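You operate a simulated robot arm through the tools that you are given. There is no shell and no other tool. Be economical: measure what you need, move in short steps, check, and stop when the job is done.

The job below is to be done with a simulated robot arm. You get a single attempt, and the scene is never put back.

JOB
Put the 12 black fan from the black table on the brown table and the 24 black fan on the beige table. Take the steel foot from the top of the packing table and put it on the white table. Any order will do.

Only the result counts: the job must be done as asked and must still hold three seconds after the hand-in. Knocking over, shifting, dropping, spilling or breaking anything else fails it.

ROBOT AND FRAMES
A 5-joint arm with a two-finger parallel gripper on a trunk, on a base that drives. Base frame: it is fixed to the floor where the robot stands at the start and does not move with it; the origin is under the middle of the robot, x ahead of it, y to its left, z up; the surface under the hand at the start is at about z = 78. Units: cm, rad, N and s.
It reaches about 113.4 cm from its shoulder. Its first joint turns from -2.601 to 2.601 rad. Places, roughly: beige table [80, -410, 80]; brown table [70, 80, 80]; steel foot [-500, -625, 75]; white table [-130, -420, 80]. Payload 1.57 kg.
The TCP is the grasp point between the finger pads, 3 cm short of the fingertips. In the tool frame z runs along the fingers and y along their closing line. The gripper opens to 11 cm. The fingers are 2.4 cm wide and 1.2 cm thick; the gripper's body (4.8 by 11.2 cm) begins 7.8 cm behind the TCP.
Orientation is told as [roll, pitch, yaw] about the base's x, y, z axes, in that order, counted from this pose: with the fingers straight down and closing along the base's y, the tool's x points along the base's -x, its y along +y and its z along -z.

CONTROLS
- The arm moves only by the tool move_arm. Its argument "increments" is a list of rows, each a list of 7 numbers: the finger opening in cm, from 0 to 11, then the shift along the base's x, y, z in cm, then the turn, a rotation vector about the base's x, y, z in rad. In form: [[claw, tx, ty, tz, wx, wy, wz], ...]. A call has 1 to 8 rows; each row shifts and turns the commanded pose from where the row before left it. Each row takes 0.2 s and may step no farther than 5 cm and 0.15 rad from the row before; otherwise, or with a gripper value out of range, the whole call is refused. Where a pose cannot be reached the arm comes as near as it can. A force on the tool above 40 N (or 10 N above the force at the start of the call, whichever is more), or a blocked arm, ends the call early, and 0.2 s more pass. The fingers move at their own pace (about 7.2 cm/s each) and stop on an object; they squeeze with about 30 N. The grip force told is the motor's: it shows also when the fingers shut on nothing. Time passes only in rows, and 0.2 s behind the last, so rows that do not move let the fingers close. It gives the time, the measured TCP pose, the force on the tool (base axes), the opening and the grip force at its end, in the units of the frame above (readings bear some noise), with the torque about the TCP (base axes, N m) and any sound that the robot's microphone picked up, and new pictures: "views" is both (left out), scene, wrist or none.
- Cameras (640 x 400 px; columns grow to the right, rows downward): "scene" is now at [2.8, 11.42, 168.99]; the picture's right is [-0.42, -0.91, 0.00], its down [-0.71, 0.33, -0.62] and it looks along [0.56, -0.26, -0.78] (base axes); focal length 255 px, centre (320, 200). "wrist" rides on the gripper at [7, 1.6, -14.1] in the tool frame; the picture's right is [-0.23, 0.97, 0.00], its down [-0.86, -0.20, -0.48] and it looks along [-0.47, -0.11, 0.88] (tool axes); focal length 222 px, centre (320, 200). There is no depth. A picture from a camera that has moved, and an enlarged one, comes with that camera's place and axes in the base frame and with its lens. The place of the scene camera against the robot may be out by one fixed shift of up to 2.5 cm in any direction.
- move_column(by): slides the trunk up (or, below 0, down) by that many cm; the arm and the scene camera ride with it, the base frame stays. It gives what a move gives, with no picture.
- roll_base(legs): drives the robot by 1 to 6 legs, each [ahead, turn to the left] in cm and rad, along the robot's own axes; the way and the turn of a leg run together, so that a leg with both is an arc; at most 150 cm and 3.142 rad a leg. The arm and the cameras ride along, it lands a little off, and it stops where it bumps. It gives what a move gives, and a new picture of the scene camera.
- pan_tilt(pan, tilt): turns the head with the scene camera to pan (to the left, within 2.705 rad either way) and tilt (down, from -0.506 to 1.204), counted from straight ahead of the robot. It gives what a move gives, and a new picture of the scene camera.
- inspect(camera, box): a new picture of the part [left, top, right, bottom] of that camera's present view, enlarged. No time passes.
- sign_off(): hands the job in; it is judged then, once.

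Work in short steps. Places have to be worked out from the pictures, the camera data and where the tool is seen: move nearer, look again, correct. Check each grasp and each placing, and mend what went wrong. You have 165 turns and 260 pictures in all, those below and enlarged ones among them. Open the gripper and draw the arm clear of the work before you hand the job in, unless the task says otherwise; then end with one line.

The tools are called after "Request:" as name(argument=value, ...) on one line, values as JSON. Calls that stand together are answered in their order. move_arm: Moves the arm, as the interface text tells. Its arguments: {"type":"object","properties":{"increments":{"type":"array","items":{"type":"array","items":{"type":"number"}}},"views":{"type":"string","enum":["both","scene","wrist","none"]}},"required":["increments"]} The other tools are called the same way: move_column (by) slides the trunk up or down; roll_base (legs) drives the base; pan_tilt (pan, tilt) turns the head that bears the scene camera; inspect (camera, box) takes an enlarged picture of a part of a camera's view; sign_off () hands the job in.

At the start:

```text
time: 0.0
tool_pos: [62.6, -27.15, 96.2]
tcp_rot: [-0.002, -0.002, 0.011]
contact_force: [0.2, -0.6, -0.2]
wrist_torque: [-0.02, 0.02, -0.01]
opening: 11.0
finger_force: 0.0
trunk travel left (down, up): [-69.5, 27.5]
robot x, y, heading: [0.11, -1.67, -0.003]
head pan, tilt: [-0.436, 0.902]
```

scene: 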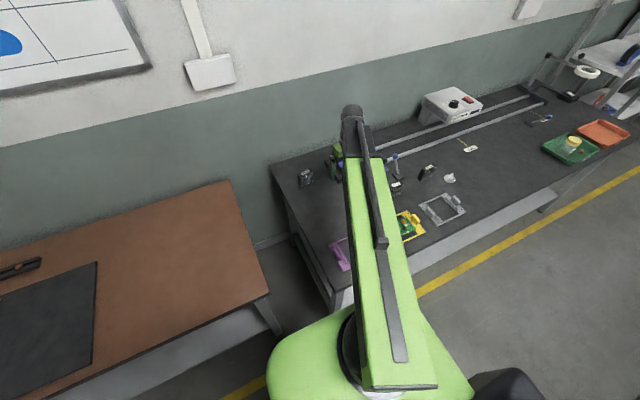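
wrist: 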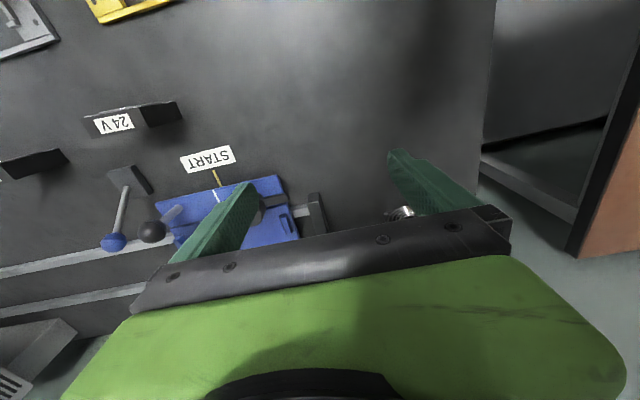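

The black table lies ahead with several small parts, and a "24V" label is visible. I enlarge the pictures to find the fans.

Request:
inspect(camera="scene", box=[270, 80, 510, 280])

Request:
inspect(camera="wrist", box=[0, 0, 440, 275])

```text
2.00 times, centred on (390, 180) of scene
camera zoom: at [2.8, 11.42, 168.99], right [-0.42, -0.91, 0.0], down [-0.71, 0.33, -0.62], along [0.56, -0.26, -0.78], focal length 510 px, centre (180, 240)
```

zoom: 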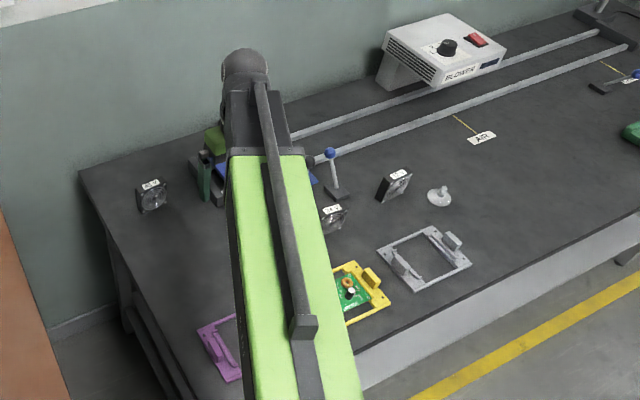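

```text
1.45 times, centred on (220, 138) of wrist
camera zoom: at [55.54, -25.56, 110.36], right [0.22, 0.98, 0.0], down [0.86, -0.19, 0.48], along [0.47, -0.1, -0.88], focal length 323 px, centre (466, 291)
```

zoom: 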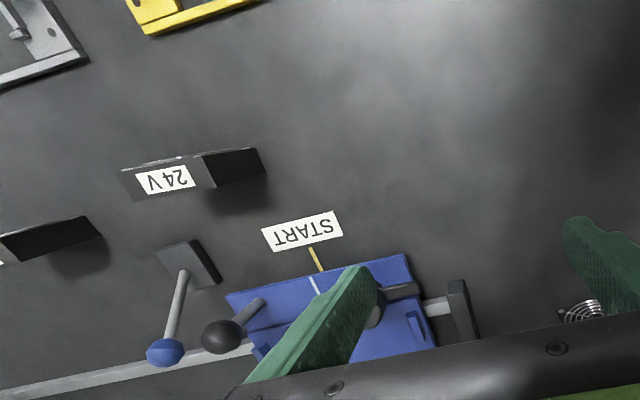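

Three standing fans are seen; one reads 24V. I enlarge each label.

Request:
inspect(camera="scene", box=[285, 160, 333, 190])

Request:
inspect(camera="scene", box=[380, 155, 460, 205])

```text
13.33 times, centred on (309, 175) of scene
camera zoom: at [2.8, 11.42, 168.99], right [-0.42, -0.91, 0.0], down [-0.71, 0.33, -0.62], along [0.56, -0.26, -0.78], focal length 3400 px, centre (467, 533)
```

zoom: 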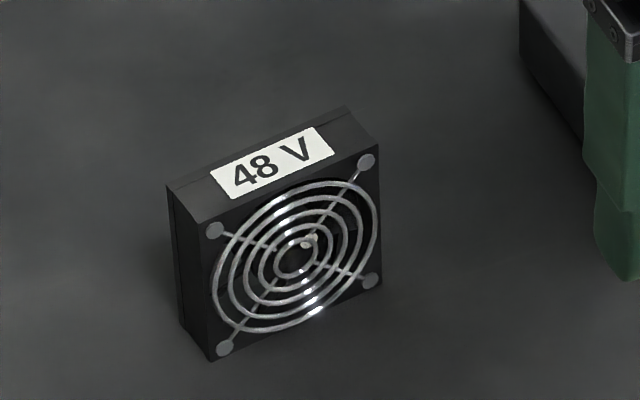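

```text
8.00 times, centred on (420, 180) of scene
camera zoom: at [2.8, 11.42, 168.99], right [-0.42, -0.91, 0.0], down [-0.71, 0.33, -0.62], along [0.56, -0.26, -0.78], focal length 2040 px, centre (-480, 360)
```

zoom: 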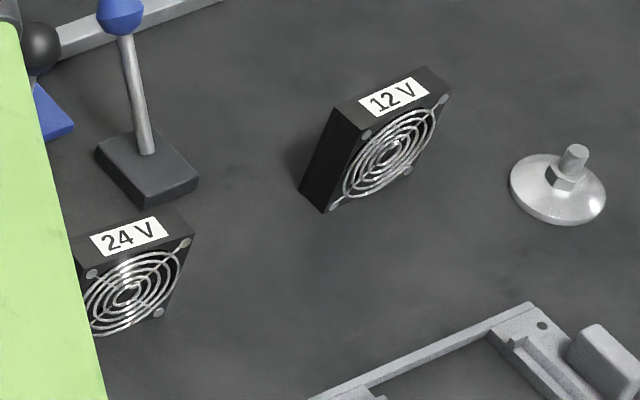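

All read: 24V ≈ (55,-50), 12V ≈ (59,-72), 48V is to stay. The brown table's near corner is about (36,14), so it is reachable from here. I rise and go over to the 12V fan, spinning the fingers to close along x.

Request:
move_arm(increments=[[11, -0.3, -4.0, 2.5, 0, 0, -0.15], [11, -0.3, -4.8, 1, 0, 0, -0.15], [11, -0.3, -4.8, 1, 0, 0, -0.15], [11, -0.3, -4.8, 1, 0, 0, -0.15], [11, -0.3, -4.8, 1, 0, 0, -0.15], [11, -0.3, -4.8, 0.5, 0, 0, -0.15], [11, -0.3, -4.8, 0.5, 0, 0, -0.15], [11, -0.3, -4.8, 0.5, 0, 0, -0.15]], views="none")

Request:
move_arm(increments=[[11, -0.3, -2, 0, 0, 0, -0.15], [11, 0, -2, 0, 0, 0, -0.15], [11, 0, 0, 0, 0, 0, -0.07], [11, 0, 0, 0, 0, 0, 0]])

```text
time: 1.8
tool_pos: [59.87, -64.87, 96.19]
tcp_rot: [0.0, 0.001, -1.191]
contact_force: [0.0, 0.7, 0.3]
wrist_torque: [0.01, 0.01, 0.01]
opening: 10.99
finger_force: 0.0
out of reach, approached as far as the arm can: row 1, 2, 3, 4, 5, 6, 7, 8
trunk travel left (down, up): [-69.5, 27.5]
robot x, y, heading: [0.23, -1.7, -0.001]
head pan, tilt: [-0.436, 0.902]
```

```text
time: 2.8
tool_pos: [59.71, -68.75, 96.16]
tcp_rot: [0.0, 0.0, -1.561]
contact_force: [-0.2, 0.8, -0.6]
wrist_torque: [0.0, 0.02, 0.01]
opening: 10.97
finger_force: 0.1
trunk travel left (down, up): [-69.5, 27.5]
robot x, y, heading: [0.5, -1.35, -0.003]
head pan, tilt: [-0.436, 0.902]
camera scene: at [2.8, 11.42, 168.99], right [-0.42, -0.91, 0.0], down [-0.71, 0.33, -0.62], along [0.56, -0.26, -0.78], focal length 255 px, centre (320, 200)
camera wrist: at [61.34, -61.79, 110.36], right [0.98, -0.22, 0.0], down [-0.19, -0.86, 0.48], along [-0.1, -0.47, -0.88], focal length 222 px, centre (320, 200)
```

scene: 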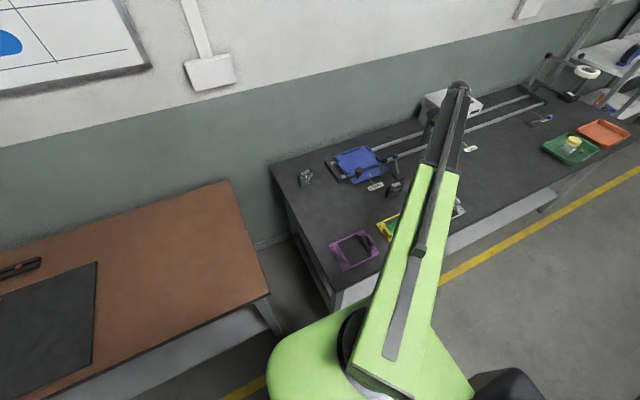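
wrist: 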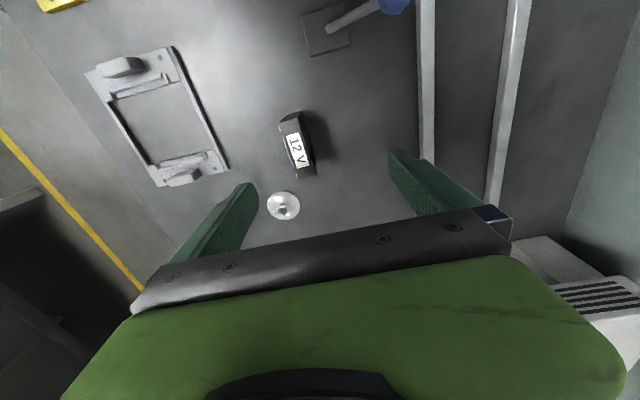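

The 12V fan sits nearly under the TCP at about (57,-68). I enlarge to get its axis exactly.

Request:
inspect(camera="wrist", box=[256, 90, 352, 190])

```text
4.00 times, centred on (304, 140) of wrist
camera zoom: at [61.34, -61.79, 110.36], right [0.98, -0.22, 0.0], down [-0.19, -0.86, 0.48], along [-0.1, -0.47, -0.88], focal length 888 px, centre (384, 440)
```

zoom: 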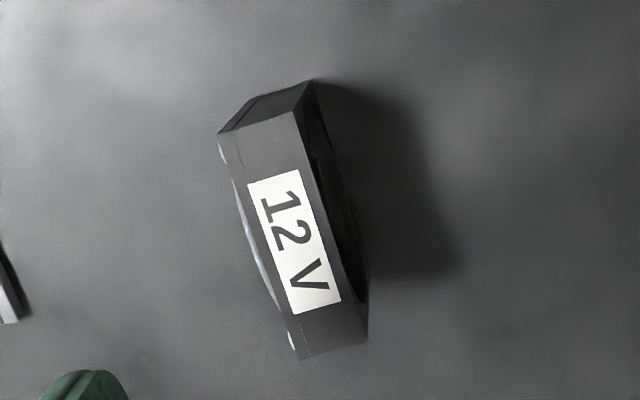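

Fan top centre is about (57.3,-68.5), top ≈ 84.8, axis turned ≈ +0.07 rad. I align and go part way down, then look.

Request:
move_arm(increments=[[8, -2.4, 0.25, 0, 0, 0, 0.07], [8, 0, 0, -3, 0, 0, 0], [8, 0, 0, -3, 0, 0, 0], [8, 0, 0, 0, 0, 0, 0]], views="wrist")

```text
time: 3.8
tool_pos: [57.39, -68.46, 96.11]
tcp_rot: [0.0, 0.0, -1.49]
contact_force: [0.1, -0.2, 0.2]
wrist_torque: [-0.02, 0.01, 0.0]
opening: 8.0
finger_force: 0.1
out of reach, approached as far as the arm can: row 2, 3
trunk travel left (down, up): [-69.5, 27.5]
robot x, y, heading: [-0.1, -1.01, 0.003]
head pan, tilt: [-0.436, 0.902]
camera wrist: at [58.46, -61.42, 110.36], right [0.99, -0.15, 0.0], down [-0.13, -0.87, 0.48], along [-0.07, -0.47, -0.88], focal length 222 px, centre (320, 200)
```

wrist: 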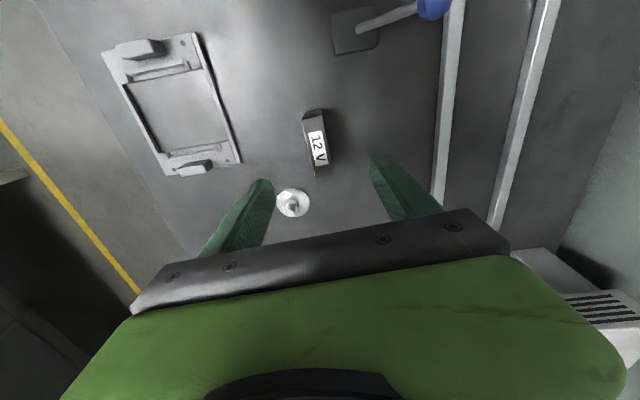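

The arm doesn't change height by itself here, so I use the column. I lower 8 cm and look.

Request:
move_column(by=-8)

Request:
inspect(camera="wrist", box=[200, 75, 440, 225])

```text
time: 5.0
tool_pos: [57.47, -68.46, 88.14]
tcp_rot: [0.001, 0.0, -1.488]
contact_force: [-0.7, -0.9, 0.0]
wrist_torque: [0.0, 0.01, -0.03]
opening: 7.99
finger_force: 0.1
trunk travel left (down, up): [-61.5, 35.5]
robot x, y, heading: [-0.32, -1.21, 0.002]
head pan, tilt: [-0.436, 0.902]
```

```text
2.67 times, centred on (320, 150) of wrist
camera zoom: at [58.47, -61.42, 102.36], right [0.99, -0.15, 0.0], down [-0.13, -0.87, 0.48], along [-0.07, -0.47, -0.88], focal length 592 px, centre (320, 333)
```

zoom: 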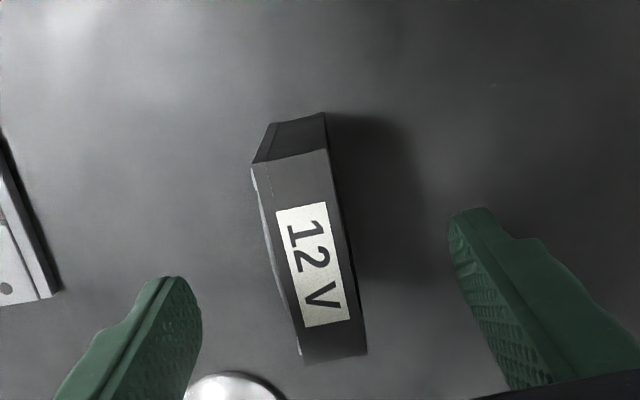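

Well centred between the fingers. Descend 6 cm and close.

Request:
move_column(by=-5.8)

Request:
move_arm(increments=[[4, -0.2, 0, 0, 0, 0, -0.02], [1, 0, 0, 0, 0, 0, 0], [1, 0, 0, 0, 0, 0, 0], [1, 0, 0, 0, 0, 0, 0]], views="wrist")

```text
time: 6.0
tool_pos: [57.5, -68.49, 82.32]
tcp_rot: [0.003, 0.0, -1.489]
contact_force: [0.4, 0.1, -0.4]
wrist_torque: [-0.01, 0.0, -0.02]
opening: 7.99
finger_force: 0.1
trunk travel left (down, up): [-55.7, 41.3]
robot x, y, heading: [-0.09, -1.75, 0.003]
head pan, tilt: [-0.436, 0.902]
```

```text
time: 7.0
tool_pos: [57.38, -68.58, 82.4]
tcp_rot: [0.0, 0.0, -1.507]
contact_force: [0.1, -0.7, 0.7]
wrist_torque: [0.0, 0.02, 0.01]
opening: 2.17
finger_force: 30.2
trunk travel left (down, up): [-55.7, 41.3]
robot x, y, heading: [0.06, -1.41, -0.003]
head pan, tilt: [-0.436, 0.902]
camera wrist: at [58.42, -61.45, 96.56], right [0.99, -0.17, 0.0], down [-0.15, -0.87, 0.48], along [-0.08, -0.47, -0.88], focal length 222 px, centre (320, 200)
```

wrist: 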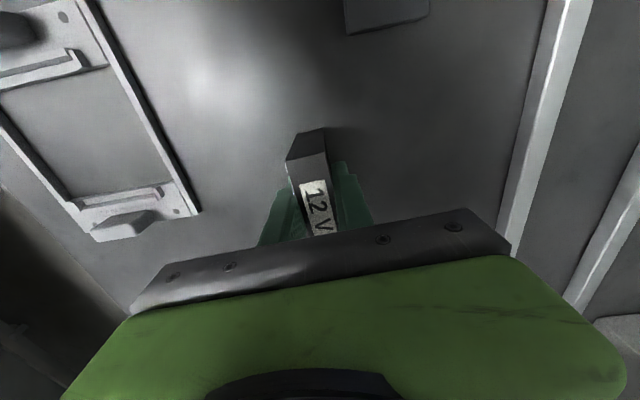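

Gripped (2.17 cm, 30 N). Lift 20 cm and carry towards the brown table.

Request:
move_column(by=20)

Request:
move_arm(increments=[[1, 0.2, 4.9, 0, 0, 0, 0], [1, 0.2, 4.9, 0, 0, 0, 0], [1, 0.2, 4.9, 0, 0, 0, 0], [1, 0.2, 4.9, 0, 0, 0, 0], [1, 0.2, 4.9, 0, 0, 0, 0], [1, 0.2, 4.9, 0, 0, 0, 0], [1, 0.2, 4.9, 0, 0, 0, 0], [1, 0.2, 4.9, 0, 0, 0, 0]], views="none")

Request:
move_arm(increments=[[1, 0.2, 4.9, 0, 0, 0, 0], [1, 0.2, 4.9, 0, 0, 0, 0], [1, 0.2, 4.9, 0, 0, 0, 0], [1, 0.2, 4.9, 0, 0, 0, 0], [1, 0, 4.9, 0, 0, 0, 0], [1, 0, 4.9, 0, 0, 0, 0], [1, 0, 4.9, 0, 0, 0, 0], [1, 0, 4.9, 0, 0, 0, 0]], views="none")

Request:
move_arm(increments=[[1, 0, 4.9, 0, 0, 0, 0], [1, 0, 4.9, 0, 0, 0, 0], [1, 0, 4.9, 0, 0, 0, 0], [1, 0, 4.9, 0, 0, 0, 0], [1, 0, 4.9, 0, 0, 0, 0], [1, 0, 4.9, 0, 0, 0, 0], [1, 0, 0, 0, 0, 0, 0]])

```text
time: 9.1
tool_pos: [57.28, -68.57, 102.48]
tcp_rot: [0.001, 0.0, -1.508]
contact_force: [0.4, -1.1, -1.2]
wrist_torque: [-0.02, -0.02, -0.03]
opening: 2.15
finger_force: 30.0
trunk travel left (down, up): [-75.7, 21.3]
robot x, y, heading: [-0.15, -1.42, -0.001]
head pan, tilt: [-0.436, 0.902]
```

```text
time: 10.9
tool_pos: [58.82, -29.2, 102.37]
tcp_rot: [0.0, 0.0, -1.51]
contact_force: [0.5, 0.1, -1.3]
wrist_torque: [-0.03, 0.0, -0.02]
opening: 2.15
finger_force: 30.1
trunk travel left (down, up): [-75.7, 21.3]
robot x, y, heading: [-0.29, -1.43, -0.003]
head pan, tilt: [-0.436, 0.902]
```

```text
time: 12.7
tool_pos: [59.54, 10.1, 102.44]
tcp_rot: [0.0, -0.001, -1.508]
contact_force: [0.0, -0.5, -1.0]
wrist_torque: [0.0, -0.01, -0.03]
opening: 2.15
finger_force: 30.0
trunk travel left (down, up): [-75.7, 21.3]
robot x, y, heading: [0.3, -1.18, -0.003]
head pan, tilt: [-0.436, 0.902]
```

```text
time: 14.3
tool_pos: [59.4, 39.37, 102.37]
tcp_rot: [0.0, 0.002, -1.507]
contact_force: [1.0, -0.9, -0.8]
wrist_torque: [-0.02, -0.01, -0.03]
opening: 2.15
finger_force: 30.1
trunk travel left (down, up): [-75.7, 21.3]
robot x, y, heading: [0.03, -1.58, -0.002]
head pan, tilt: [-0.436, 0.902]
camera scene: at [2.8, 11.42, 175.19], right [-0.42, -0.91, 0.0], down [-0.71, 0.33, -0.62], along [0.56, -0.26, -0.78], focal length 255 px, centre (320, 200)
camera wrist: at [60.71, 46.4, 116.56], right [0.99, -0.17, 0.0], down [-0.15, -0.87, 0.48], along [-0.08, -0.47, -0.88], focal length 222 px, centre (320, 200)
```

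scene: 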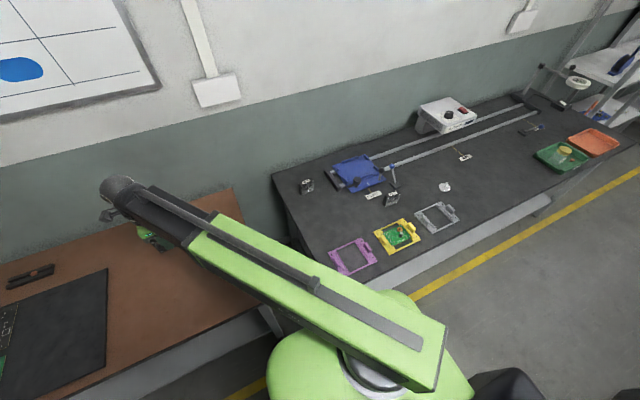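
wrist: 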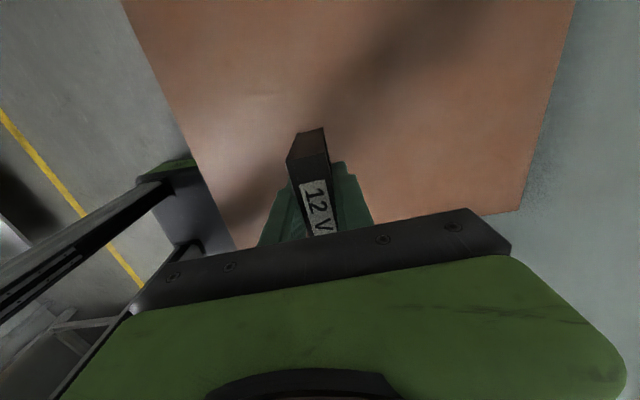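

The fan is over open brown table top. I lower in stages, watching for contact.

Request:
move_column(by=-16.5)

Request:
inspect(camera="wrist", box=[200, 75, 440, 225])

Request:
move_column(by=-0.7)

Request:
move_column(by=-0.6)

```text
time: 16.2
tool_pos: [59.51, 39.39, 85.91]
tcp_rot: [0.0, 0.002, -1.508]
contact_force: [-0.8, 0.2, -0.5]
wrist_torque: [0.02, -0.01, -0.01]
opening: 2.14
finger_force: 30.3
trunk travel left (down, up): [-59.2, 37.8]
robot x, y, heading: [0.12, -1.73, -0.001]
head pan, tilt: [-0.436, 0.902]
```

```text
2.67 times, centred on (320, 150) of wrist
camera zoom: at [60.72, 46.37, 100.06], right [0.99, -0.17, 0.0], down [-0.15, -0.87, 0.48], along [-0.08, -0.47, -0.88], focal length 592 px, centre (320, 333)
```

zoom: 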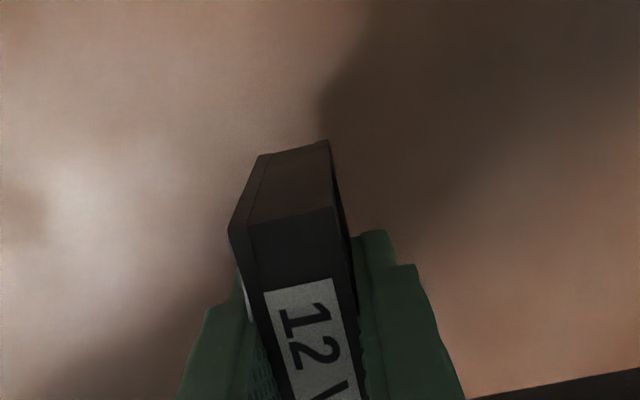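

```text
time: 16.8
tool_pos: [59.5, 39.3, 85.21]
tcp_rot: [0.001, 0.0, -1.507]
contact_force: [0.0, 0.3, -1.1]
wrist_torque: [-0.02, -0.02, -0.03]
opening: 2.15
finger_force: 30.2
trunk travel left (down, up): [-58.5, 38.5]
robot x, y, heading: [0.02, -1.64, -0.0]
head pan, tilt: [-0.436, 0.902]
```

```text
time: 17.3
tool_pos: [59.6, 39.29, 84.59]
tcp_rot: [0.001, 0.0, -1.507]
contact_force: [-0.7, 0.8, -1.5]
wrist_torque: [-0.03, -0.02, -0.02]
opening: 2.15
finger_force: 29.7
trunk travel left (down, up): [-57.9, 39.1]
robot x, y, heading: [-0.23, -1.64, -0.003]
head pan, tilt: [-0.436, 0.902]
```

No contact yet (force still about the fan's weight); I go on down in small steps.

Request:
move_column(by=-0.5)

Request:
move_column(by=-0.4)

Request:
move_column(by=-0.4)

```text
time: 17.9
tool_pos: [59.47, 39.32, 84.14]
tcp_rot: [0.0, 0.0, -1.509]
contact_force: [-0.7, -0.4, -1.2]
wrist_torque: [0.01, 0.02, -0.02]
opening: 2.14
finger_force: 29.5
trunk travel left (down, up): [-57.4, 39.6]
robot x, y, heading: [0.1, -1.18, -0.005]
head pan, tilt: [-0.436, 0.902]
```

```text
time: 18.4
tool_pos: [59.49, 39.21, 83.73]
tcp_rot: [-0.001, -0.001, -1.508]
contact_force: [0.2, 0.1, -0.1]
wrist_torque: [0.02, 0.0, -0.02]
opening: 2.16
finger_force: 29.6
trunk travel left (down, up): [-57.0, 40.0]
robot x, y, heading: [0.07, -1.45, -0.003]
head pan, tilt: [-0.436, 0.902]
```

```text
time: 18.9
tool_pos: [59.56, 39.39, 83.29]
tcp_rot: [0.001, 0.001, -1.508]
contact_force: [0.1, -1.1, -1.4]
wrist_torque: [-0.01, 0.04, 0.0]
opening: 2.16
finger_force: 29.7
trunk travel left (down, up): [-56.6, 40.4]
robot x, y, heading: [0.16, -1.04, -0.005]
head pan, tilt: [-0.436, 0.902]
```

Request:
move_column(by=-0.4)

Request:
move_column(by=-0.3)

Request:
inspect(camera="wrist", box=[200, 75, 440, 225])

```text
time: 19.4
tool_pos: [59.55, 39.34, 82.75]
tcp_rot: [0.0, 0.0, -1.507]
contact_force: [-0.6, 0.8, -1.1]
wrist_torque: [-0.01, -0.02, 0.02]
opening: 2.14
finger_force: 30.1
trunk travel left (down, up): [-56.2, 40.8]
robot x, y, heading: [0.06, -1.33, 0.003]
head pan, tilt: [-0.436, 0.902]
```

```text
time: 20.0
tool_pos: [59.49, 39.35, 82.57]
tcp_rot: [0.001, -0.002, -1.508]
contact_force: [0.4, -0.4, -0.6]
wrist_torque: [0.0, 0.01, 0.0]
opening: 2.17
finger_force: 30.2
trunk travel left (down, up): [-55.9, 41.1]
robot x, y, heading: [0.2, -1.59, 0.0]
head pan, tilt: [-0.436, 0.902]
```

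```text
2.67 times, centred on (320, 150) of wrist
camera zoom: at [60.72, 46.37, 96.75], right [0.99, -0.17, 0.0], down [-0.15, -0.87, 0.48], along [-0.08, -0.47, -0.88], focal length 592 px, centre (320, 333)
```

zoom: 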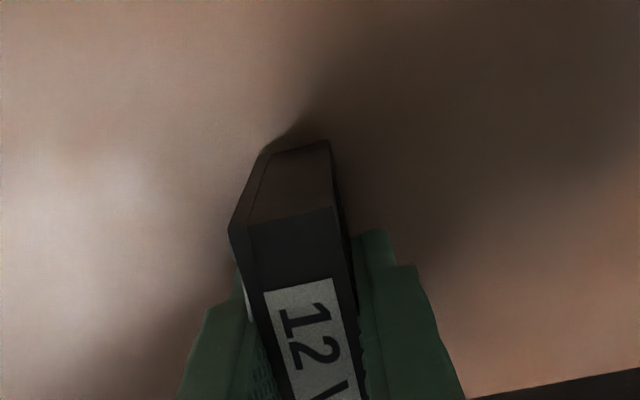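

The shadow has nearly met the fan's bottom, so contact is very near (same height as the black table). Keep lowering gently.

Request:
move_column(by=-0.3)

Request:
move_column(by=-0.3)

```text
time: 20.5
tool_pos: [59.53, 39.31, 82.47]
tcp_rot: [0.002, -0.001, -1.51]
contact_force: [4.4, 3.1, 18.4]
wrist_torque: [-0.09, -0.11, 0.06]
opening: 2.17
finger_force: 30.0
trunk travel left (down, up): [-55.6, 41.4]
robot x, y, heading: [0.27, -1.62, -0.004]
head pan, tilt: [-0.436, 0.902]
```

```text
time: 21.0
tool_pos: [59.44, 39.26, 82.1]
tcp_rot: [0.001, 0.001, -1.508]
contact_force: [1.4, 1.1, 27.2]
wrist_torque: [0.01, -0.04, -0.01]
opening: 2.14
finger_force: 30.0
trunk travel left (down, up): [-55.3, 41.7]
robot x, y, heading: [0.01, -1.25, -0.0]
head pan, tilt: [-0.436, 0.902]
```

Contact at ~82.4. I open the fingers and rise.

Request:
move_arm(increments=[[4, 0, 0, 0, 0, 0, 0], [7, 0, 0, 0, 0, 0, 0], [7, 0, 0, 0, 0, 0, 0], [7, 0, 0, 0, 0, 0, 0]], views="none")

Request:
move_column(by=14)

Request:
inspect(camera="wrist", box=[120, 0, 520, 250])

```text
time: 22.0
tool_pos: [59.49, 39.34, 81.96]
tcp_rot: [0.001, -0.001, -1.509]
contact_force: [0.5, -0.3, -0.2]
wrist_torque: [0.02, 0.02, 0.0]
opening: 7.02
finger_force: 0.0
trunk travel left (down, up): [-55.3, 41.7]
robot x, y, heading: [-0.1, -1.47, -0.002]
head pan, tilt: [-0.436, 0.902]
```

```text
time: 23.7
tool_pos: [59.63, 39.31, 96.0]
tcp_rot: [-0.002, 0.0, -1.51]
contact_force: [1.1, 0.3, -0.2]
wrist_torque: [0.02, -0.01, 0.06]
opening: 7.0
finger_force: 0.0
trunk travel left (down, up): [-69.3, 27.7]
robot x, y, heading: [0.24, -1.51, -0.003]
head pan, tilt: [-0.436, 0.902]
```

```text
1.60 times, centred on (320, 125) of wrist
camera zoom: at [60.72, 46.38, 110.15], right [0.99, -0.17, 0.0], down [-0.15, -0.87, 0.48], along [-0.08, -0.47, -0.88], focal length 355 px, centre (320, 320)
```

zoom: 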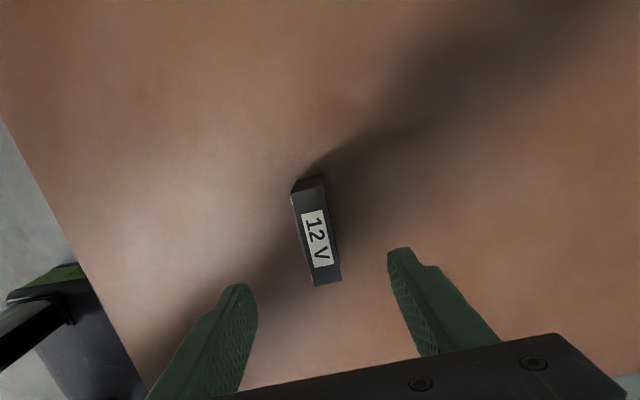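

The 12V fan stands on the brown table. Back over the 24V fan near (55,-50).

Request:
move_arm(increments=[[8, 0, -4.9, 0, 0, 0, 0], [8, 0, -4.9, 0, 0, 0, 0], [8, 0, -4.9, 0, 0, 0, 0], [8, 0, -4.9, 0, 0, 0, 0], [8, 0, -4.9, 0, 0, 0, 0], [8, 0, -4.9, 0, 0, 0, 0], [8, 0, -4.9, 0, 0, 0, 0], [8, 0, -4.9, 0, 0, 0, 0]], views="none")

Request:
move_arm(increments=[[8, -0.4, -4.9, 0, 0, 0, 0], [8, -0.4, -4.9, 0, 0, 0, 0], [8, -0.4, -4.9, 0, 0, 0, 0], [8, -0.4, -4.9, 0, 0, 0, 0], [8, -0.4, -4.9, 0, 0, 0, 0], [8, -0.4, -4.9, 0, 0, 0, 0], [8, -0.4, -4.9, 0, 0, 0, 0], [8, -0.4, -4.9, 0, 0, 0, 0]], views="none")

Request:
move_arm(increments=[[8, -0.4, -4.9, 0, 0, 0, 0], [8, -0.4, -4.6, 0, 0, 0, 0], [8, 0, 0, 0, 0, 0, 0]], views="wrist")

```text
time: 25.5
tool_pos: [59.61, 0.01, 96.07]
tcp_rot: [0.001, -0.001, -1.506]
contact_force: [0.1, 0.2, 0.3]
wrist_torque: [-0.02, 0.01, 0.01]
opening: 8.01
finger_force: 0.1
trunk travel left (down, up): [-69.3, 27.7]
robot x, y, heading: [0.36, -1.48, -0.005]
head pan, tilt: [-0.436, 0.902]
```

```text
time: 27.3
tool_pos: [56.28, -39.25, 95.95]
tcp_rot: [-0.002, 0.001, -1.507]
contact_force: [0.2, 0.1, -0.5]
wrist_torque: [-0.02, 0.01, -0.03]
opening: 8.0
finger_force: 0.2
trunk travel left (down, up): [-69.3, 27.7]
robot x, y, heading: [-0.23, -1.91, -0.002]
head pan, tilt: [-0.436, 0.902]
```

```text
time: 28.1
tool_pos: [55.54, -48.57, 96.09]
tcp_rot: [0.001, 0.001, -1.508]
contact_force: [0.2, 0.0, -0.5]
wrist_torque: [0.02, -0.01, 0.01]
opening: 8.01
finger_force: 0.0
trunk travel left (down, up): [-69.3, 27.7]
robot x, y, heading: [0.01, -1.29, -0.002]
head pan, tilt: [-0.436, 0.902]
camera wrist: at [56.78, -41.61, 110.17], right [0.99, -0.17, 0.0], down [-0.15, -0.87, 0.48], along [-0.08, -0.47, -0.88], focal length 222 px, centre (320, 200)
```

wrist: 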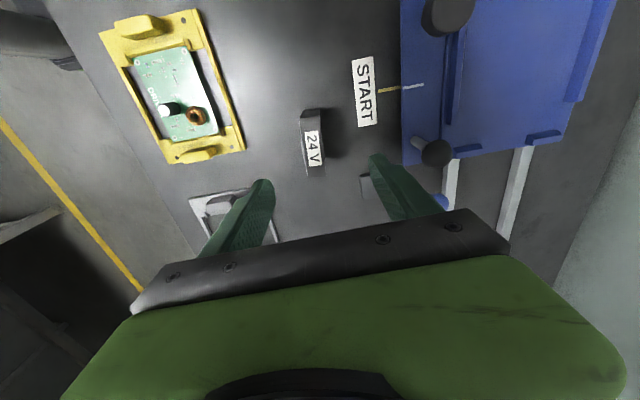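

The 24V fan is below; the lever's base is near the right finger, so I enlarge.

Request:
inspect(camera="wrist", box=[230, 90, 470, 240])

```text
2.67 times, centred on (350, 165) of wrist
camera zoom: at [56.78, -41.61, 110.17], right [0.99, -0.17, 0.0], down [-0.15, -0.87, 0.48], along [-0.08, -0.47, -0.88], focal length 592 px, centre (240, 293)
```

zoom: 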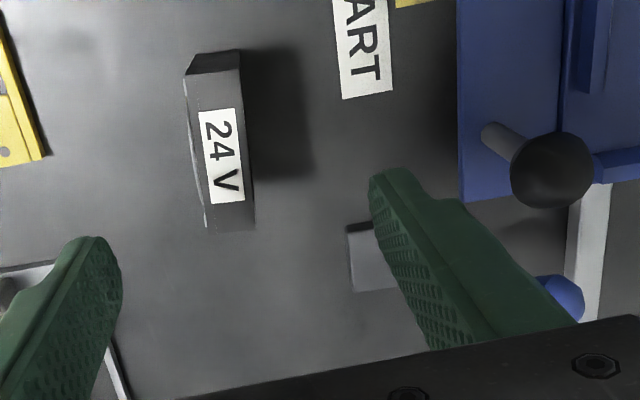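

24V fan centre ≈ (54.8,-48.4), axis turned −0.075 rad. Align with a 6 cm opening, and lower.

Request:
move_arm(increments=[[6, -0.7, 0.2, 0, 0, 0, -0.138], [6, 0, 0, 0, 0, 0, 0]], views="none")

Request:
move_column(by=-8)

Request:
inspect(camera="wrist", box=[200, 75, 440, 225])

```text
time: 28.7
tool_pos: [54.87, -48.44, 95.96]
tcp_rot: [-0.001, -0.001, -1.649]
contact_force: [0.1, -0.7, -0.3]
wrist_torque: [-0.01, -0.03, 0.0]
opening: 5.98
finger_force: 0.0
trunk travel left (down, up): [-69.3, 27.7]
robot x, y, heading: [0.17, -1.43, -0.0]
head pan, tilt: [-0.436, 0.902]
```

```text
time: 29.8
tool_pos: [54.86, -48.43, 87.9]
tcp_rot: [0.0, -0.001, -1.647]
contact_force: [0.5, -0.3, 0.5]
wrist_torque: [0.04, 0.02, 0.0]
opening: 6.01
finger_force: 0.1
trunk travel left (down, up): [-61.3, 35.7]
robot x, y, heading: [-0.29, -1.54, -0.002]
head pan, tilt: [-0.436, 0.902]
```

```text
2.67 times, centred on (320, 150) of wrist
camera zoom: at [57.03, -41.58, 102.16], right [0.95, -0.3, 0.0], down [-0.26, -0.84, 0.48], along [-0.14, -0.46, -0.88], focal length 592 px, centre (320, 333)
```

zoom: 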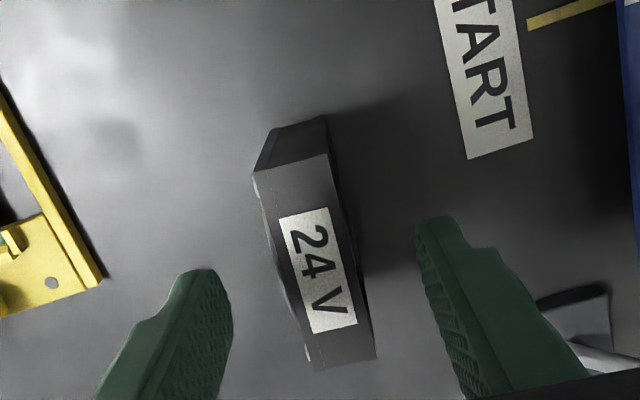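

Well centred. Lower 5.7 cm and close.

Request:
move_column(by=-5.6)

Request:
move_arm(increments=[[4, 0, 0, 0, 0, 0, 0], [1, 0, 0, 0, 0, 0, 0], [1, 0, 0, 0, 0, 0, 0], [1, 0, 0, 0, 0, 0, 0]], views="none")

Request:
move_column(by=24)

Request:
inspect(camera="wrist", box=[200, 75, 440, 225])

```text
time: 30.8
tool_pos: [55.05, -48.35, 82.43]
tcp_rot: [-0.002, -0.001, -1.646]
contact_force: [0.1, 1.0, -0.2]
wrist_torque: [0.0, 0.01, 0.03]
opening: 6.0
finger_force: 0.1
trunk travel left (down, up): [-55.7, 41.3]
robot x, y, heading: [0.46, -1.28, -0.003]
head pan, tilt: [-0.436, 0.902]
```

```text
time: 31.8
tool_pos: [54.82, -48.41, 82.25]
tcp_rot: [0.0, -0.001, -1.646]
contact_force: [-0.6, 0.6, 1.1]
wrist_torque: [-0.01, 0.02, 0.0]
opening: 2.17
finger_force: 29.9
trunk travel left (down, up): [-55.7, 41.3]
robot x, y, heading: [-0.27, -1.57, -0.005]
head pan, tilt: [-0.436, 0.902]
```

```text
time: 34.3
tool_pos: [54.96, -48.45, 106.29]
tcp_rot: [0.001, 0.0, -1.646]
contact_force: [-0.1, -0.6, -1.4]
wrist_torque: [-0.01, 0.01, 0.01]
opening: 2.16
finger_force: 29.9
trunk travel left (down, up): [-79.7, 17.3]
robot x, y, heading: [-0.03, -1.33, -0.005]
head pan, tilt: [-0.436, 0.902]
```

```text
2.67 times, centred on (320, 150) of wrist
camera zoom: at [57.04, -41.59, 120.55], right [0.95, -0.3, 0.0], down [-0.26, -0.84, 0.48], along [-0.14, -0.46, -0.88], focal length 592 px, centre (320, 333)
```

zoom: 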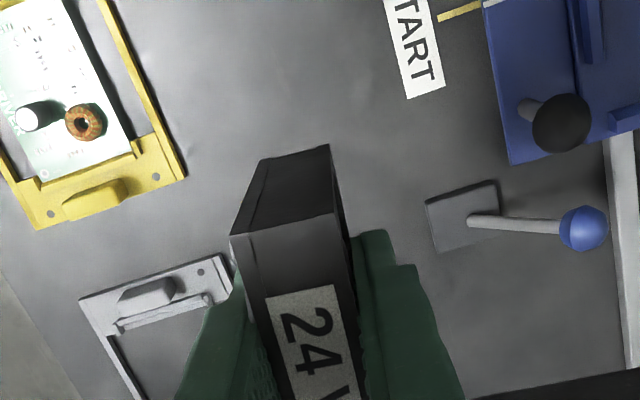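

The 24V fan is held. I draw the arm in towards the robot and look to the right where the other tables are.

Request:
move_arm(increments=[[1, -2.5, 4, 0, 0, 0, 0], [1, -2.5, 4, 0, 0, 0, 0], [1, -2.5, 4, 0, 0, 0, 0], [1, -2.5, 4, 0, 0, 0, 0], [1, -2.5, 4, 0, 0, 0, 0], [1, 0, 4, 0, 0, 0, 0], [1, 0, 4, 0, 0, 0, 0], [1, 0, 0, 0, 0, 0, 0]], views="none")

Request:
pan_tilt(pan=-1.4, tilt=0.5)

Request:
pan_tilt(pan=-2.2, tilt=0.4)

```text
time: 36.1
tool_pos: [51.2, -26.38, 106.38]
tcp_rot: [-0.003, 0.002, -1.646]
contact_force: [0.0, -0.2, -1.7]
wrist_torque: [-0.01, 0.0, 0.0]
opening: 2.15
finger_force: 30.4
out of reach, approached as far as the arm can: row 4, 5, 6, 7
trunk travel left (down, up): [-79.7, 17.3]
robot x, y, heading: [0.21, -1.52, -0.003]
head pan, tilt: [-0.436, 0.902]
```

```text
time: 37.4
tool_pos: [51.05, -26.44, 106.45]
tcp_rot: [-0.001, 0.001, -1.645]
contact_force: [-0.6, 0.0, -0.9]
wrist_torque: [-0.02, -0.01, 0.0]
opening: 2.17
finger_force: 29.9
trunk travel left (down, up): [-79.7, 17.3]
robot x, y, heading: [-0.03, -1.66, -0.003]
head pan, tilt: [-1.4, 0.499]
camera scene: at [-2.48, 5.66, 182.58], right [-0.99, -0.17, 0.0], down [-0.08, 0.47, -0.88], along [0.15, -0.87, -0.48], focal length 255 px, centre (320, 200)
```

scene: 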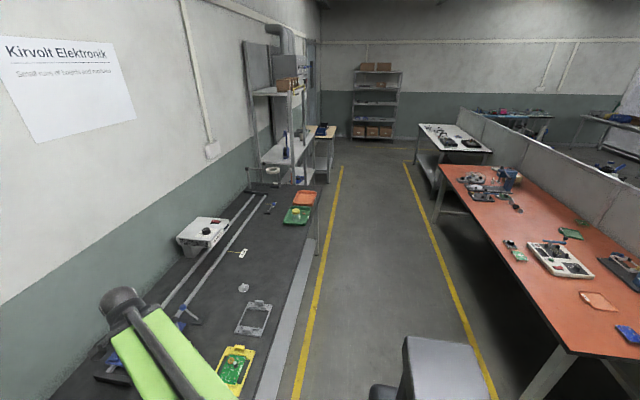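

```text
time: 38.5
tool_pos: [51.08, -26.31, 106.38]
tcp_rot: [-0.003, 0.0, -1.645]
contact_force: [-0.8, 0.1, -0.7]
wrist_torque: [0.02, -0.01, 0.03]
opening: 2.16
finger_force: 29.8
trunk travel left (down, up): [-79.7, 17.3]
robot x, y, heading: [0.04, -1.26, -0.003]
head pan, tilt: [-2.201, 0.4]
camera scene: at [-9.49, 7.13, 183.5], right [-0.81, 0.59, 0.0], down [0.23, 0.31, -0.92], along [-0.54, -0.74, -0.39], focal length 255 px, centre (320, 200)
```

scene: 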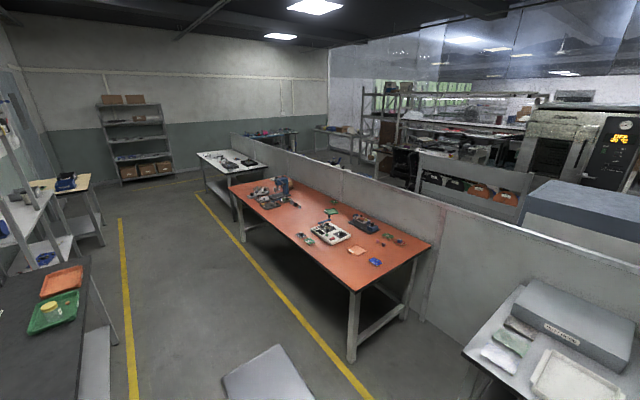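

The aisle runs along −y between x≈−91 and 29, with the beige table ahead left and the white table ahead right. I back off a little, turn right and drive down the aisle part way.

Request:
roll_base(legs=[[-20, 0], [0, -1.571]])

Request:
pan_tilt(pan=0, tilt=0.5)

```text
time: 43.9
tool_pos: [-44.77, -53.9, 106.25]
tcp_rot: [-0.033, 0.012, 3.079]
contact_force: [-0.3, 0.2, -0.2]
wrist_torque: [0.01, -0.04, 0.01]
opening: 2.17
finger_force: 30.2
trunk travel left (down, up): [-79.7, 17.3]
robot x, y, heading: [-24.71, -1.56, -1.55]
head pan, tilt: [-2.201, 0.4]
camera scene: at [-14.98, 7.63, 183.52], right [0.57, 0.82, 0.0], down [0.32, -0.22, -0.92], along [-0.76, 0.53, -0.39], focal length 255 px, centre (320, 200)
```

scene: 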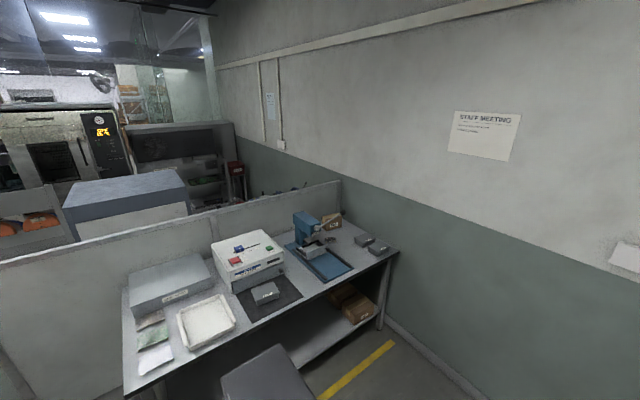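

```text
time: 45.9
tool_pos: [-44.62, -53.85, 106.37]
tcp_rot: [-0.034, 0.012, 3.078]
contact_force: [-0.6, 0.4, -1.7]
wrist_torque: [0.03, 0.04, 0.01]
opening: 2.15
finger_force: 29.8
trunk travel left (down, up): [-79.7, 17.3]
robot x, y, heading: [-24.51, -1.58, -1.552]
head pan, tilt: [0.0, 0.499]
camera scene: at [-6.96, -6.63, 182.59], right [-1.0, -0.02, 0.0], down [-0.01, 0.48, -0.88], along [0.02, -0.88, -0.48], focal length 255 px, centre (320, 200)
```

scene: 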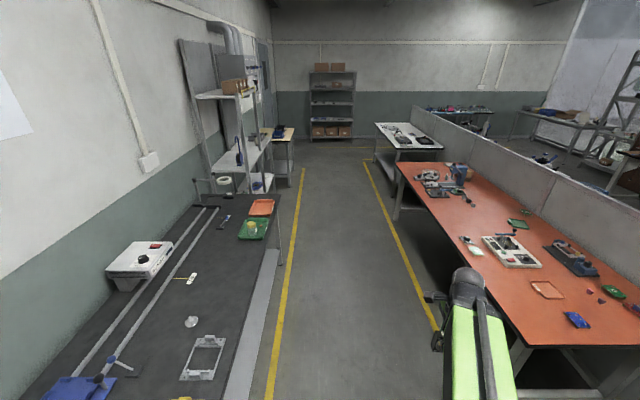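

The arm points right over the aisle's edge; I swing it to point ahead, then drive 150 cm.

Request:
move_arm(increments=[[1, 4, -2.5, 0, 0, 0, 0], [1, 4, -2, 0, 0, 0, 0], [1, 4.5, -1.5, 0, 0, 0, 0], [1, 4.5, -1.5, 0, 0, 0, 0], [1, 4.5, 0, 0, 0, 0, 0]], views="none")

Request:
roll_base(legs=[[150, 0], [100, 0]])

```text
time: 47.1
tool_pos: [-23.09, -61.51, 106.37]
tcp_rot: [-0.03, 0.011, 3.077]
contact_force: [0.3, 0.1, -0.5]
wrist_torque: [0.0, 0.0, 0.0]
opening: 2.16
finger_force: 29.9
trunk travel left (down, up): [-79.7, 17.3]
robot x, y, heading: [-24.7, -1.44, -1.547]
head pan, tilt: [0.0, 0.499]
```

```text
time: 59.3
tool_pos: [-18.69, -310.36, 106.4]
tcp_rot: [-0.032, 0.012, 3.073]
contact_force: [-0.4, 0.5, -1.0]
wrist_torque: [0.02, 0.0, 0.01]
opening: 2.19
finger_force: 30.6
trunk travel left (down, up): [-79.7, 17.3]
robot x, y, heading: [-20.06, -250.26, -1.557]
head pan, tilt: [0.0, 0.499]
camera scene: at [-2.35, -255.59, 182.59], right [-1.0, -0.02, 0.0], down [-0.01, 0.48, -0.88], along [0.02, -0.88, -0.48], focal length 255 px, centre (320, 200)
```

scene: 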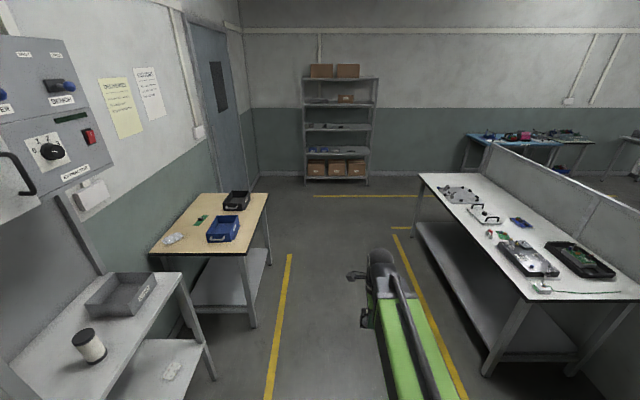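

Beige table spans x 45–105, y −376…−455 with bins; there's a free gap near (54,−419). I drive 130 cm further on.

Request:
roll_base(legs=[[130, 0]])

Request:
pan_tilt(pan=0.9, tilt=0.9)

```text
time: 65.8
tool_pos: [-16.08, -439.49, 106.45]
tcp_rot: [-0.034, 0.013, 3.079]
contact_force: [0.1, 0.4, -1.1]
wrist_torque: [0.01, 0.03, 0.01]
opening: 2.15
finger_force: 29.8
trunk travel left (down, up): [-79.7, 17.3]
robot x, y, heading: [-17.19, -379.16, -1.55]
head pan, tilt: [0.0, 0.499]
camera scene: at [0.14, -384.68, 182.59], right [-1.0, -0.02, 0.0], down [-0.01, 0.48, -0.88], along [0.02, -0.88, -0.48], focal length 255 px, centre (320, 200)
```

scene: 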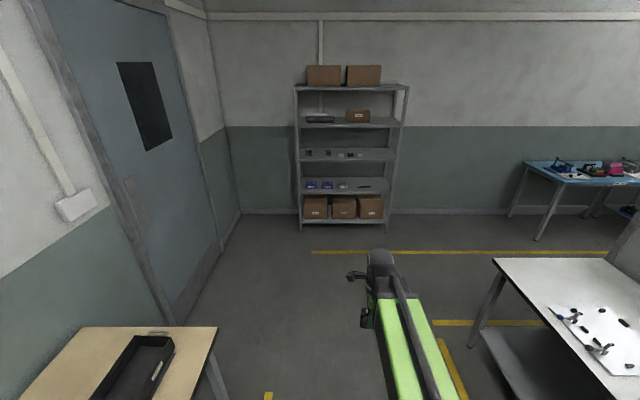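

```text
time: 67.0
tool_pos: [-16.04, -439.48, 106.39]
tcp_rot: [-0.034, 0.012, 3.079]
contact_force: [0.1, 0.9, 0.1]
wrist_torque: [0.05, 0.05, -0.02]
opening: 2.15
finger_force: 29.7
trunk travel left (down, up): [-79.7, 17.3]
robot x, y, heading: [-17.27, -379.6, -1.55]
head pan, tilt: [0.901, 0.901]
camera scene: at [5.97, -380.11, 179.2], right [-0.6, -0.8, 0.0], down [-0.62, 0.47, -0.62], along [0.49, -0.38, -0.78], focal length 255 px, centre (320, 200)
```

scene: 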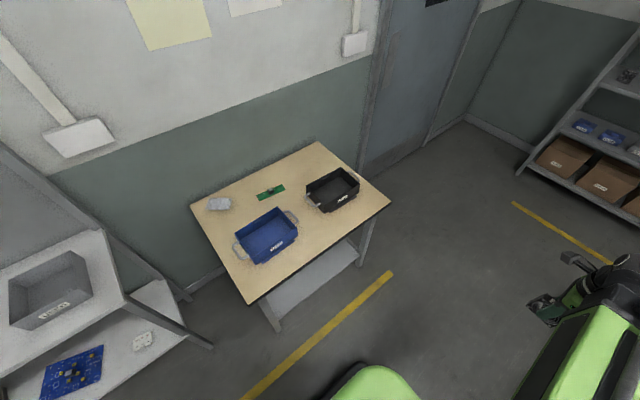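

The gap at (54,−419) is confirmed free. I swing the arm there with 16 rows.

Request:
move_arm(increments=[[1, 4.7, 0, 0, 0, 0, 0], [1, 4.7, 0, 0, 0, 0, 0], [1, 4.7, 0, 0, 0, 0, 0], [1, 4.7, 1, 0, 0, 0, 0], [1, 4.7, 1.5, 0, 0, 0, 0], [1, 4.7, 1.5, 0, 0, 0, 0], [1, 4.7, 1.5, 0, 0, 0, 0], [1, 4.7, 1.5, 0, 0, 0, 0]], views="none")

Request:
move_arm(increments=[[1, 4.5, 2, 0, 0, 0, 0], [1, 4.5, 2, 0, 0, 0, 0], [1, 4.5, 2, 0, 0, 0, 0], [1, 4.5, 2, 0, 0, 0, 0], [1, 4.5, 2, 0, 0, 0, 0], [1, 4.5, 2, 0, 0, 0, 0], [1, 4.5, 2, 0, 0, 0, 0], [1, 0, 0, 0, 0, 0, 0]])

```text
time: 68.8
tool_pos: [21.57, -432.43, 106.25]
tcp_rot: [-0.031, 0.01, 3.078]
contact_force: [-0.6, 0.2, -1.6]
wrist_torque: [0.0, -0.02, -0.02]
opening: 2.16
finger_force: 30.3
trunk travel left (down, up): [-79.7, 17.3]
robot x, y, heading: [-17.65, -379.44, -1.548]
head pan, tilt: [0.901, 0.901]
```

```text
time: 70.6
tool_pos: [53.0, -418.5, 106.38]
tcp_rot: [-0.032, 0.012, 3.079]
contact_force: [-0.2, -0.9, -1.0]
wrist_torque: [-0.05, 0.04, 0.0]
opening: 2.15
finger_force: 30.1
trunk travel left (down, up): [-79.7, 17.3]
robot x, y, heading: [-17.5, -379.38, -1.55]
head pan, tilt: [0.901, 0.901]
camera scene: at [5.96, -380.1, 179.2], right [-0.6, -0.8, 0.0], down [-0.62, 0.47, -0.62], along [0.49, -0.38, -0.78], focal length 255 px, centre (320, 200)
camera wrist: at [59.7, -420.9, 120.59], right [-0.29, -0.96, -0.03], down [-0.85, 0.24, 0.47], along [-0.45, 0.17, -0.88], focal length 222 px, centre (320, 200)
```

scene: 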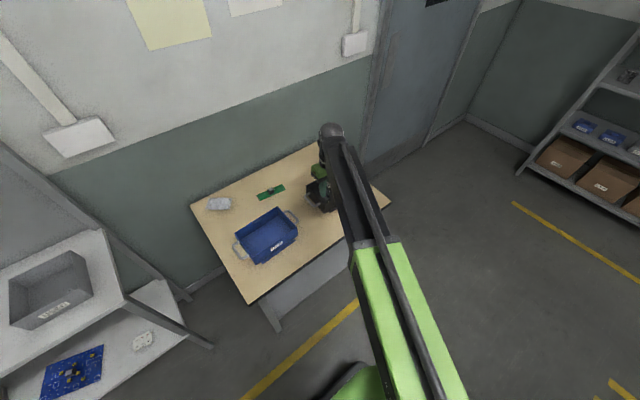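
wrist: 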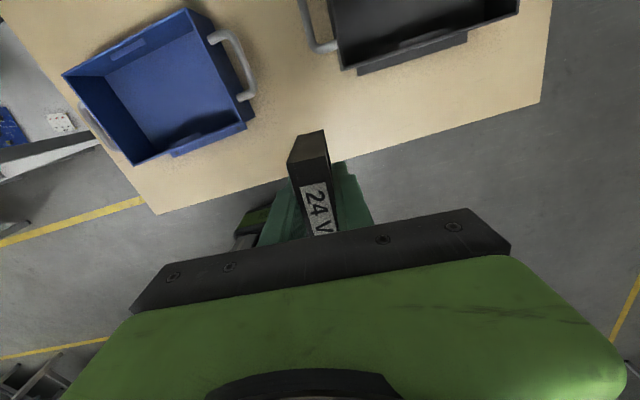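

The drop point lies 7 cm inside the front edge, clear of both bins. I lower to just above and then feel for contact.

Request:
move_column(by=-20)

Request:
inspect(camera="wrist", box=[160, 25, 480, 225])

Request:
move_column(by=-1)

Request:
move_column(by=-0.6)

Request:
move_column(by=-0.5)

```text
time: 72.8
tool_pos: [53.06, -418.39, 86.29]
tcp_rot: [-0.03, 0.012, 3.078]
contact_force: [-0.6, 0.1, -0.7]
wrist_torque: [-0.02, 0.01, -0.01]
opening: 2.14
finger_force: 29.9
trunk travel left (down, up): [-59.7, 37.3]
robot x, y, heading: [-17.49, -379.38, -1.549]
head pan, tilt: [0.901, 0.901]
```

```text
2.00 times, centred on (320, 125) of wrist
camera zoom: at [59.68, -420.91, 100.59], right [-0.29, -0.96, -0.03], down [-0.85, 0.24, 0.47], along [-0.45, 0.17, -0.88], focal length 444 px, centre (320, 350)
```

zoom: 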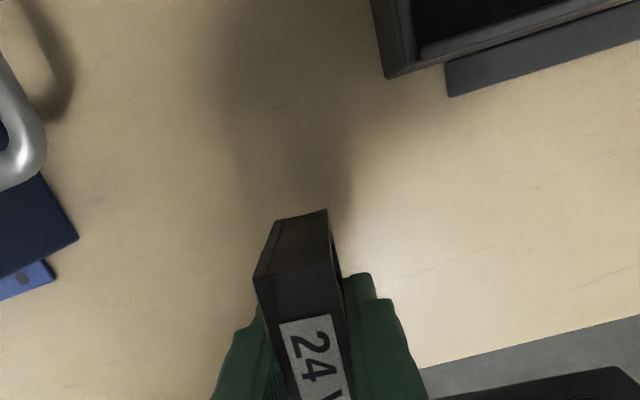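

```text
time: 73.3
tool_pos: [53.04, -418.38, 85.38]
tcp_rot: [-0.031, 0.011, 3.079]
contact_force: [0.4, -0.4, -0.5]
wrist_torque: [0.02, 0.01, -0.03]
opening: 2.18
finger_force: 30.1
trunk travel left (down, up): [-58.7, 38.3]
robot x, y, heading: [-17.5, -379.31, -1.554]
head pan, tilt: [0.901, 0.901]
```

```text
time: 73.9
tool_pos: [52.97, -418.33, 84.85]
tcp_rot: [-0.032, 0.012, 3.078]
contact_force: [0.0, -0.4, -0.9]
wrist_torque: [0.02, 0.0, 0.03]
opening: 2.13
finger_force: 29.4
trunk travel left (down, up): [-58.1, 38.9]
robot x, y, heading: [-17.25, -379.27, -1.546]
head pan, tilt: [0.901, 0.901]
```

```text
time: 74.4
tool_pos: [53.07, -418.35, 84.31]
tcp_rot: [-0.031, 0.012, 3.078]
contact_force: [0.5, 0.2, -0.9]
wrist_torque: [0.03, 0.04, -0.01]
opening: 2.16
finger_force: 29.9
trunk travel left (down, up): [-57.6, 39.4]
robot x, y, heading: [-17.43, -379.93, -1.554]
head pan, tilt: [0.901, 0.901]
```

No contact yet; continue down gently.

Request:
move_column(by=-0.5)

Request:
move_column(by=-0.4)

Request:
move_column(by=-0.4)

Request:
move_column(by=-0.3)

Request:
move_column(by=-0.3)

```text
time: 75.0
tool_pos: [53.24, -418.44, 83.75]
tcp_rot: [-0.029, 0.011, 3.079]
contact_force: [-0.1, -0.2, -1.1]
wrist_torque: [-0.01, -0.03, -0.01]
opening: 2.17
finger_force: 29.8
trunk travel left (down, up): [-57.1, 39.9]
robot x, y, heading: [-17.37, -379.43, -1.548]
head pan, tilt: [0.901, 0.901]
```

```text
time: 75.5
tool_pos: [52.96, -418.53, 83.41]
tcp_rot: [-0.032, 0.013, 3.079]
contact_force: [-0.1, 0.0, -0.2]
wrist_torque: [0.02, 0.03, 0.0]
opening: 2.15
finger_force: 30.3
trunk travel left (down, up): [-56.7, 40.3]
robot x, y, heading: [-17.59, -379.39, -1.547]
head pan, tilt: [0.901, 0.901]
```

```text
time: 76.0
tool_pos: [53.01, -418.5, 82.97]
tcp_rot: [-0.031, 0.013, 3.08]
contact_force: [-0.5, -0.3, -0.1]
wrist_torque: [0.03, 0.0, -0.01]
opening: 2.16
finger_force: 29.5
trunk travel left (down, up): [-56.3, 40.7]
robot x, y, heading: [-17.17, -379.28, -1.549]
head pan, tilt: [0.901, 0.901]
```

```text
time: 76.5
tool_pos: [52.89, -418.31, 82.72]
tcp_rot: [-0.031, 0.013, 3.08]
contact_force: [-0.4, 0.0, -1.3]
wrist_torque: [-0.02, -0.01, 0.04]
opening: 2.15
finger_force: 29.6
trunk travel left (down, up): [-56.0, 41.0]
robot x, y, heading: [-17.54, -379.25, -1.556]
head pan, tilt: [0.901, 0.901]
```

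```text
time: 77.1
tool_pos: [53.01, -418.4, 82.43]
tcp_rot: [-0.033, 0.012, 3.078]
contact_force: [1.3, -1.2, 8.4]
wrist_torque: [-0.09, 0.23, 0.04]
opening: 2.13
finger_force: 30.1
trunk travel left (down, up): [-55.7, 41.3]
robot x, y, heading: [-16.96, -379.74, -1.547]
head pan, tilt: [0.901, 0.901]
```

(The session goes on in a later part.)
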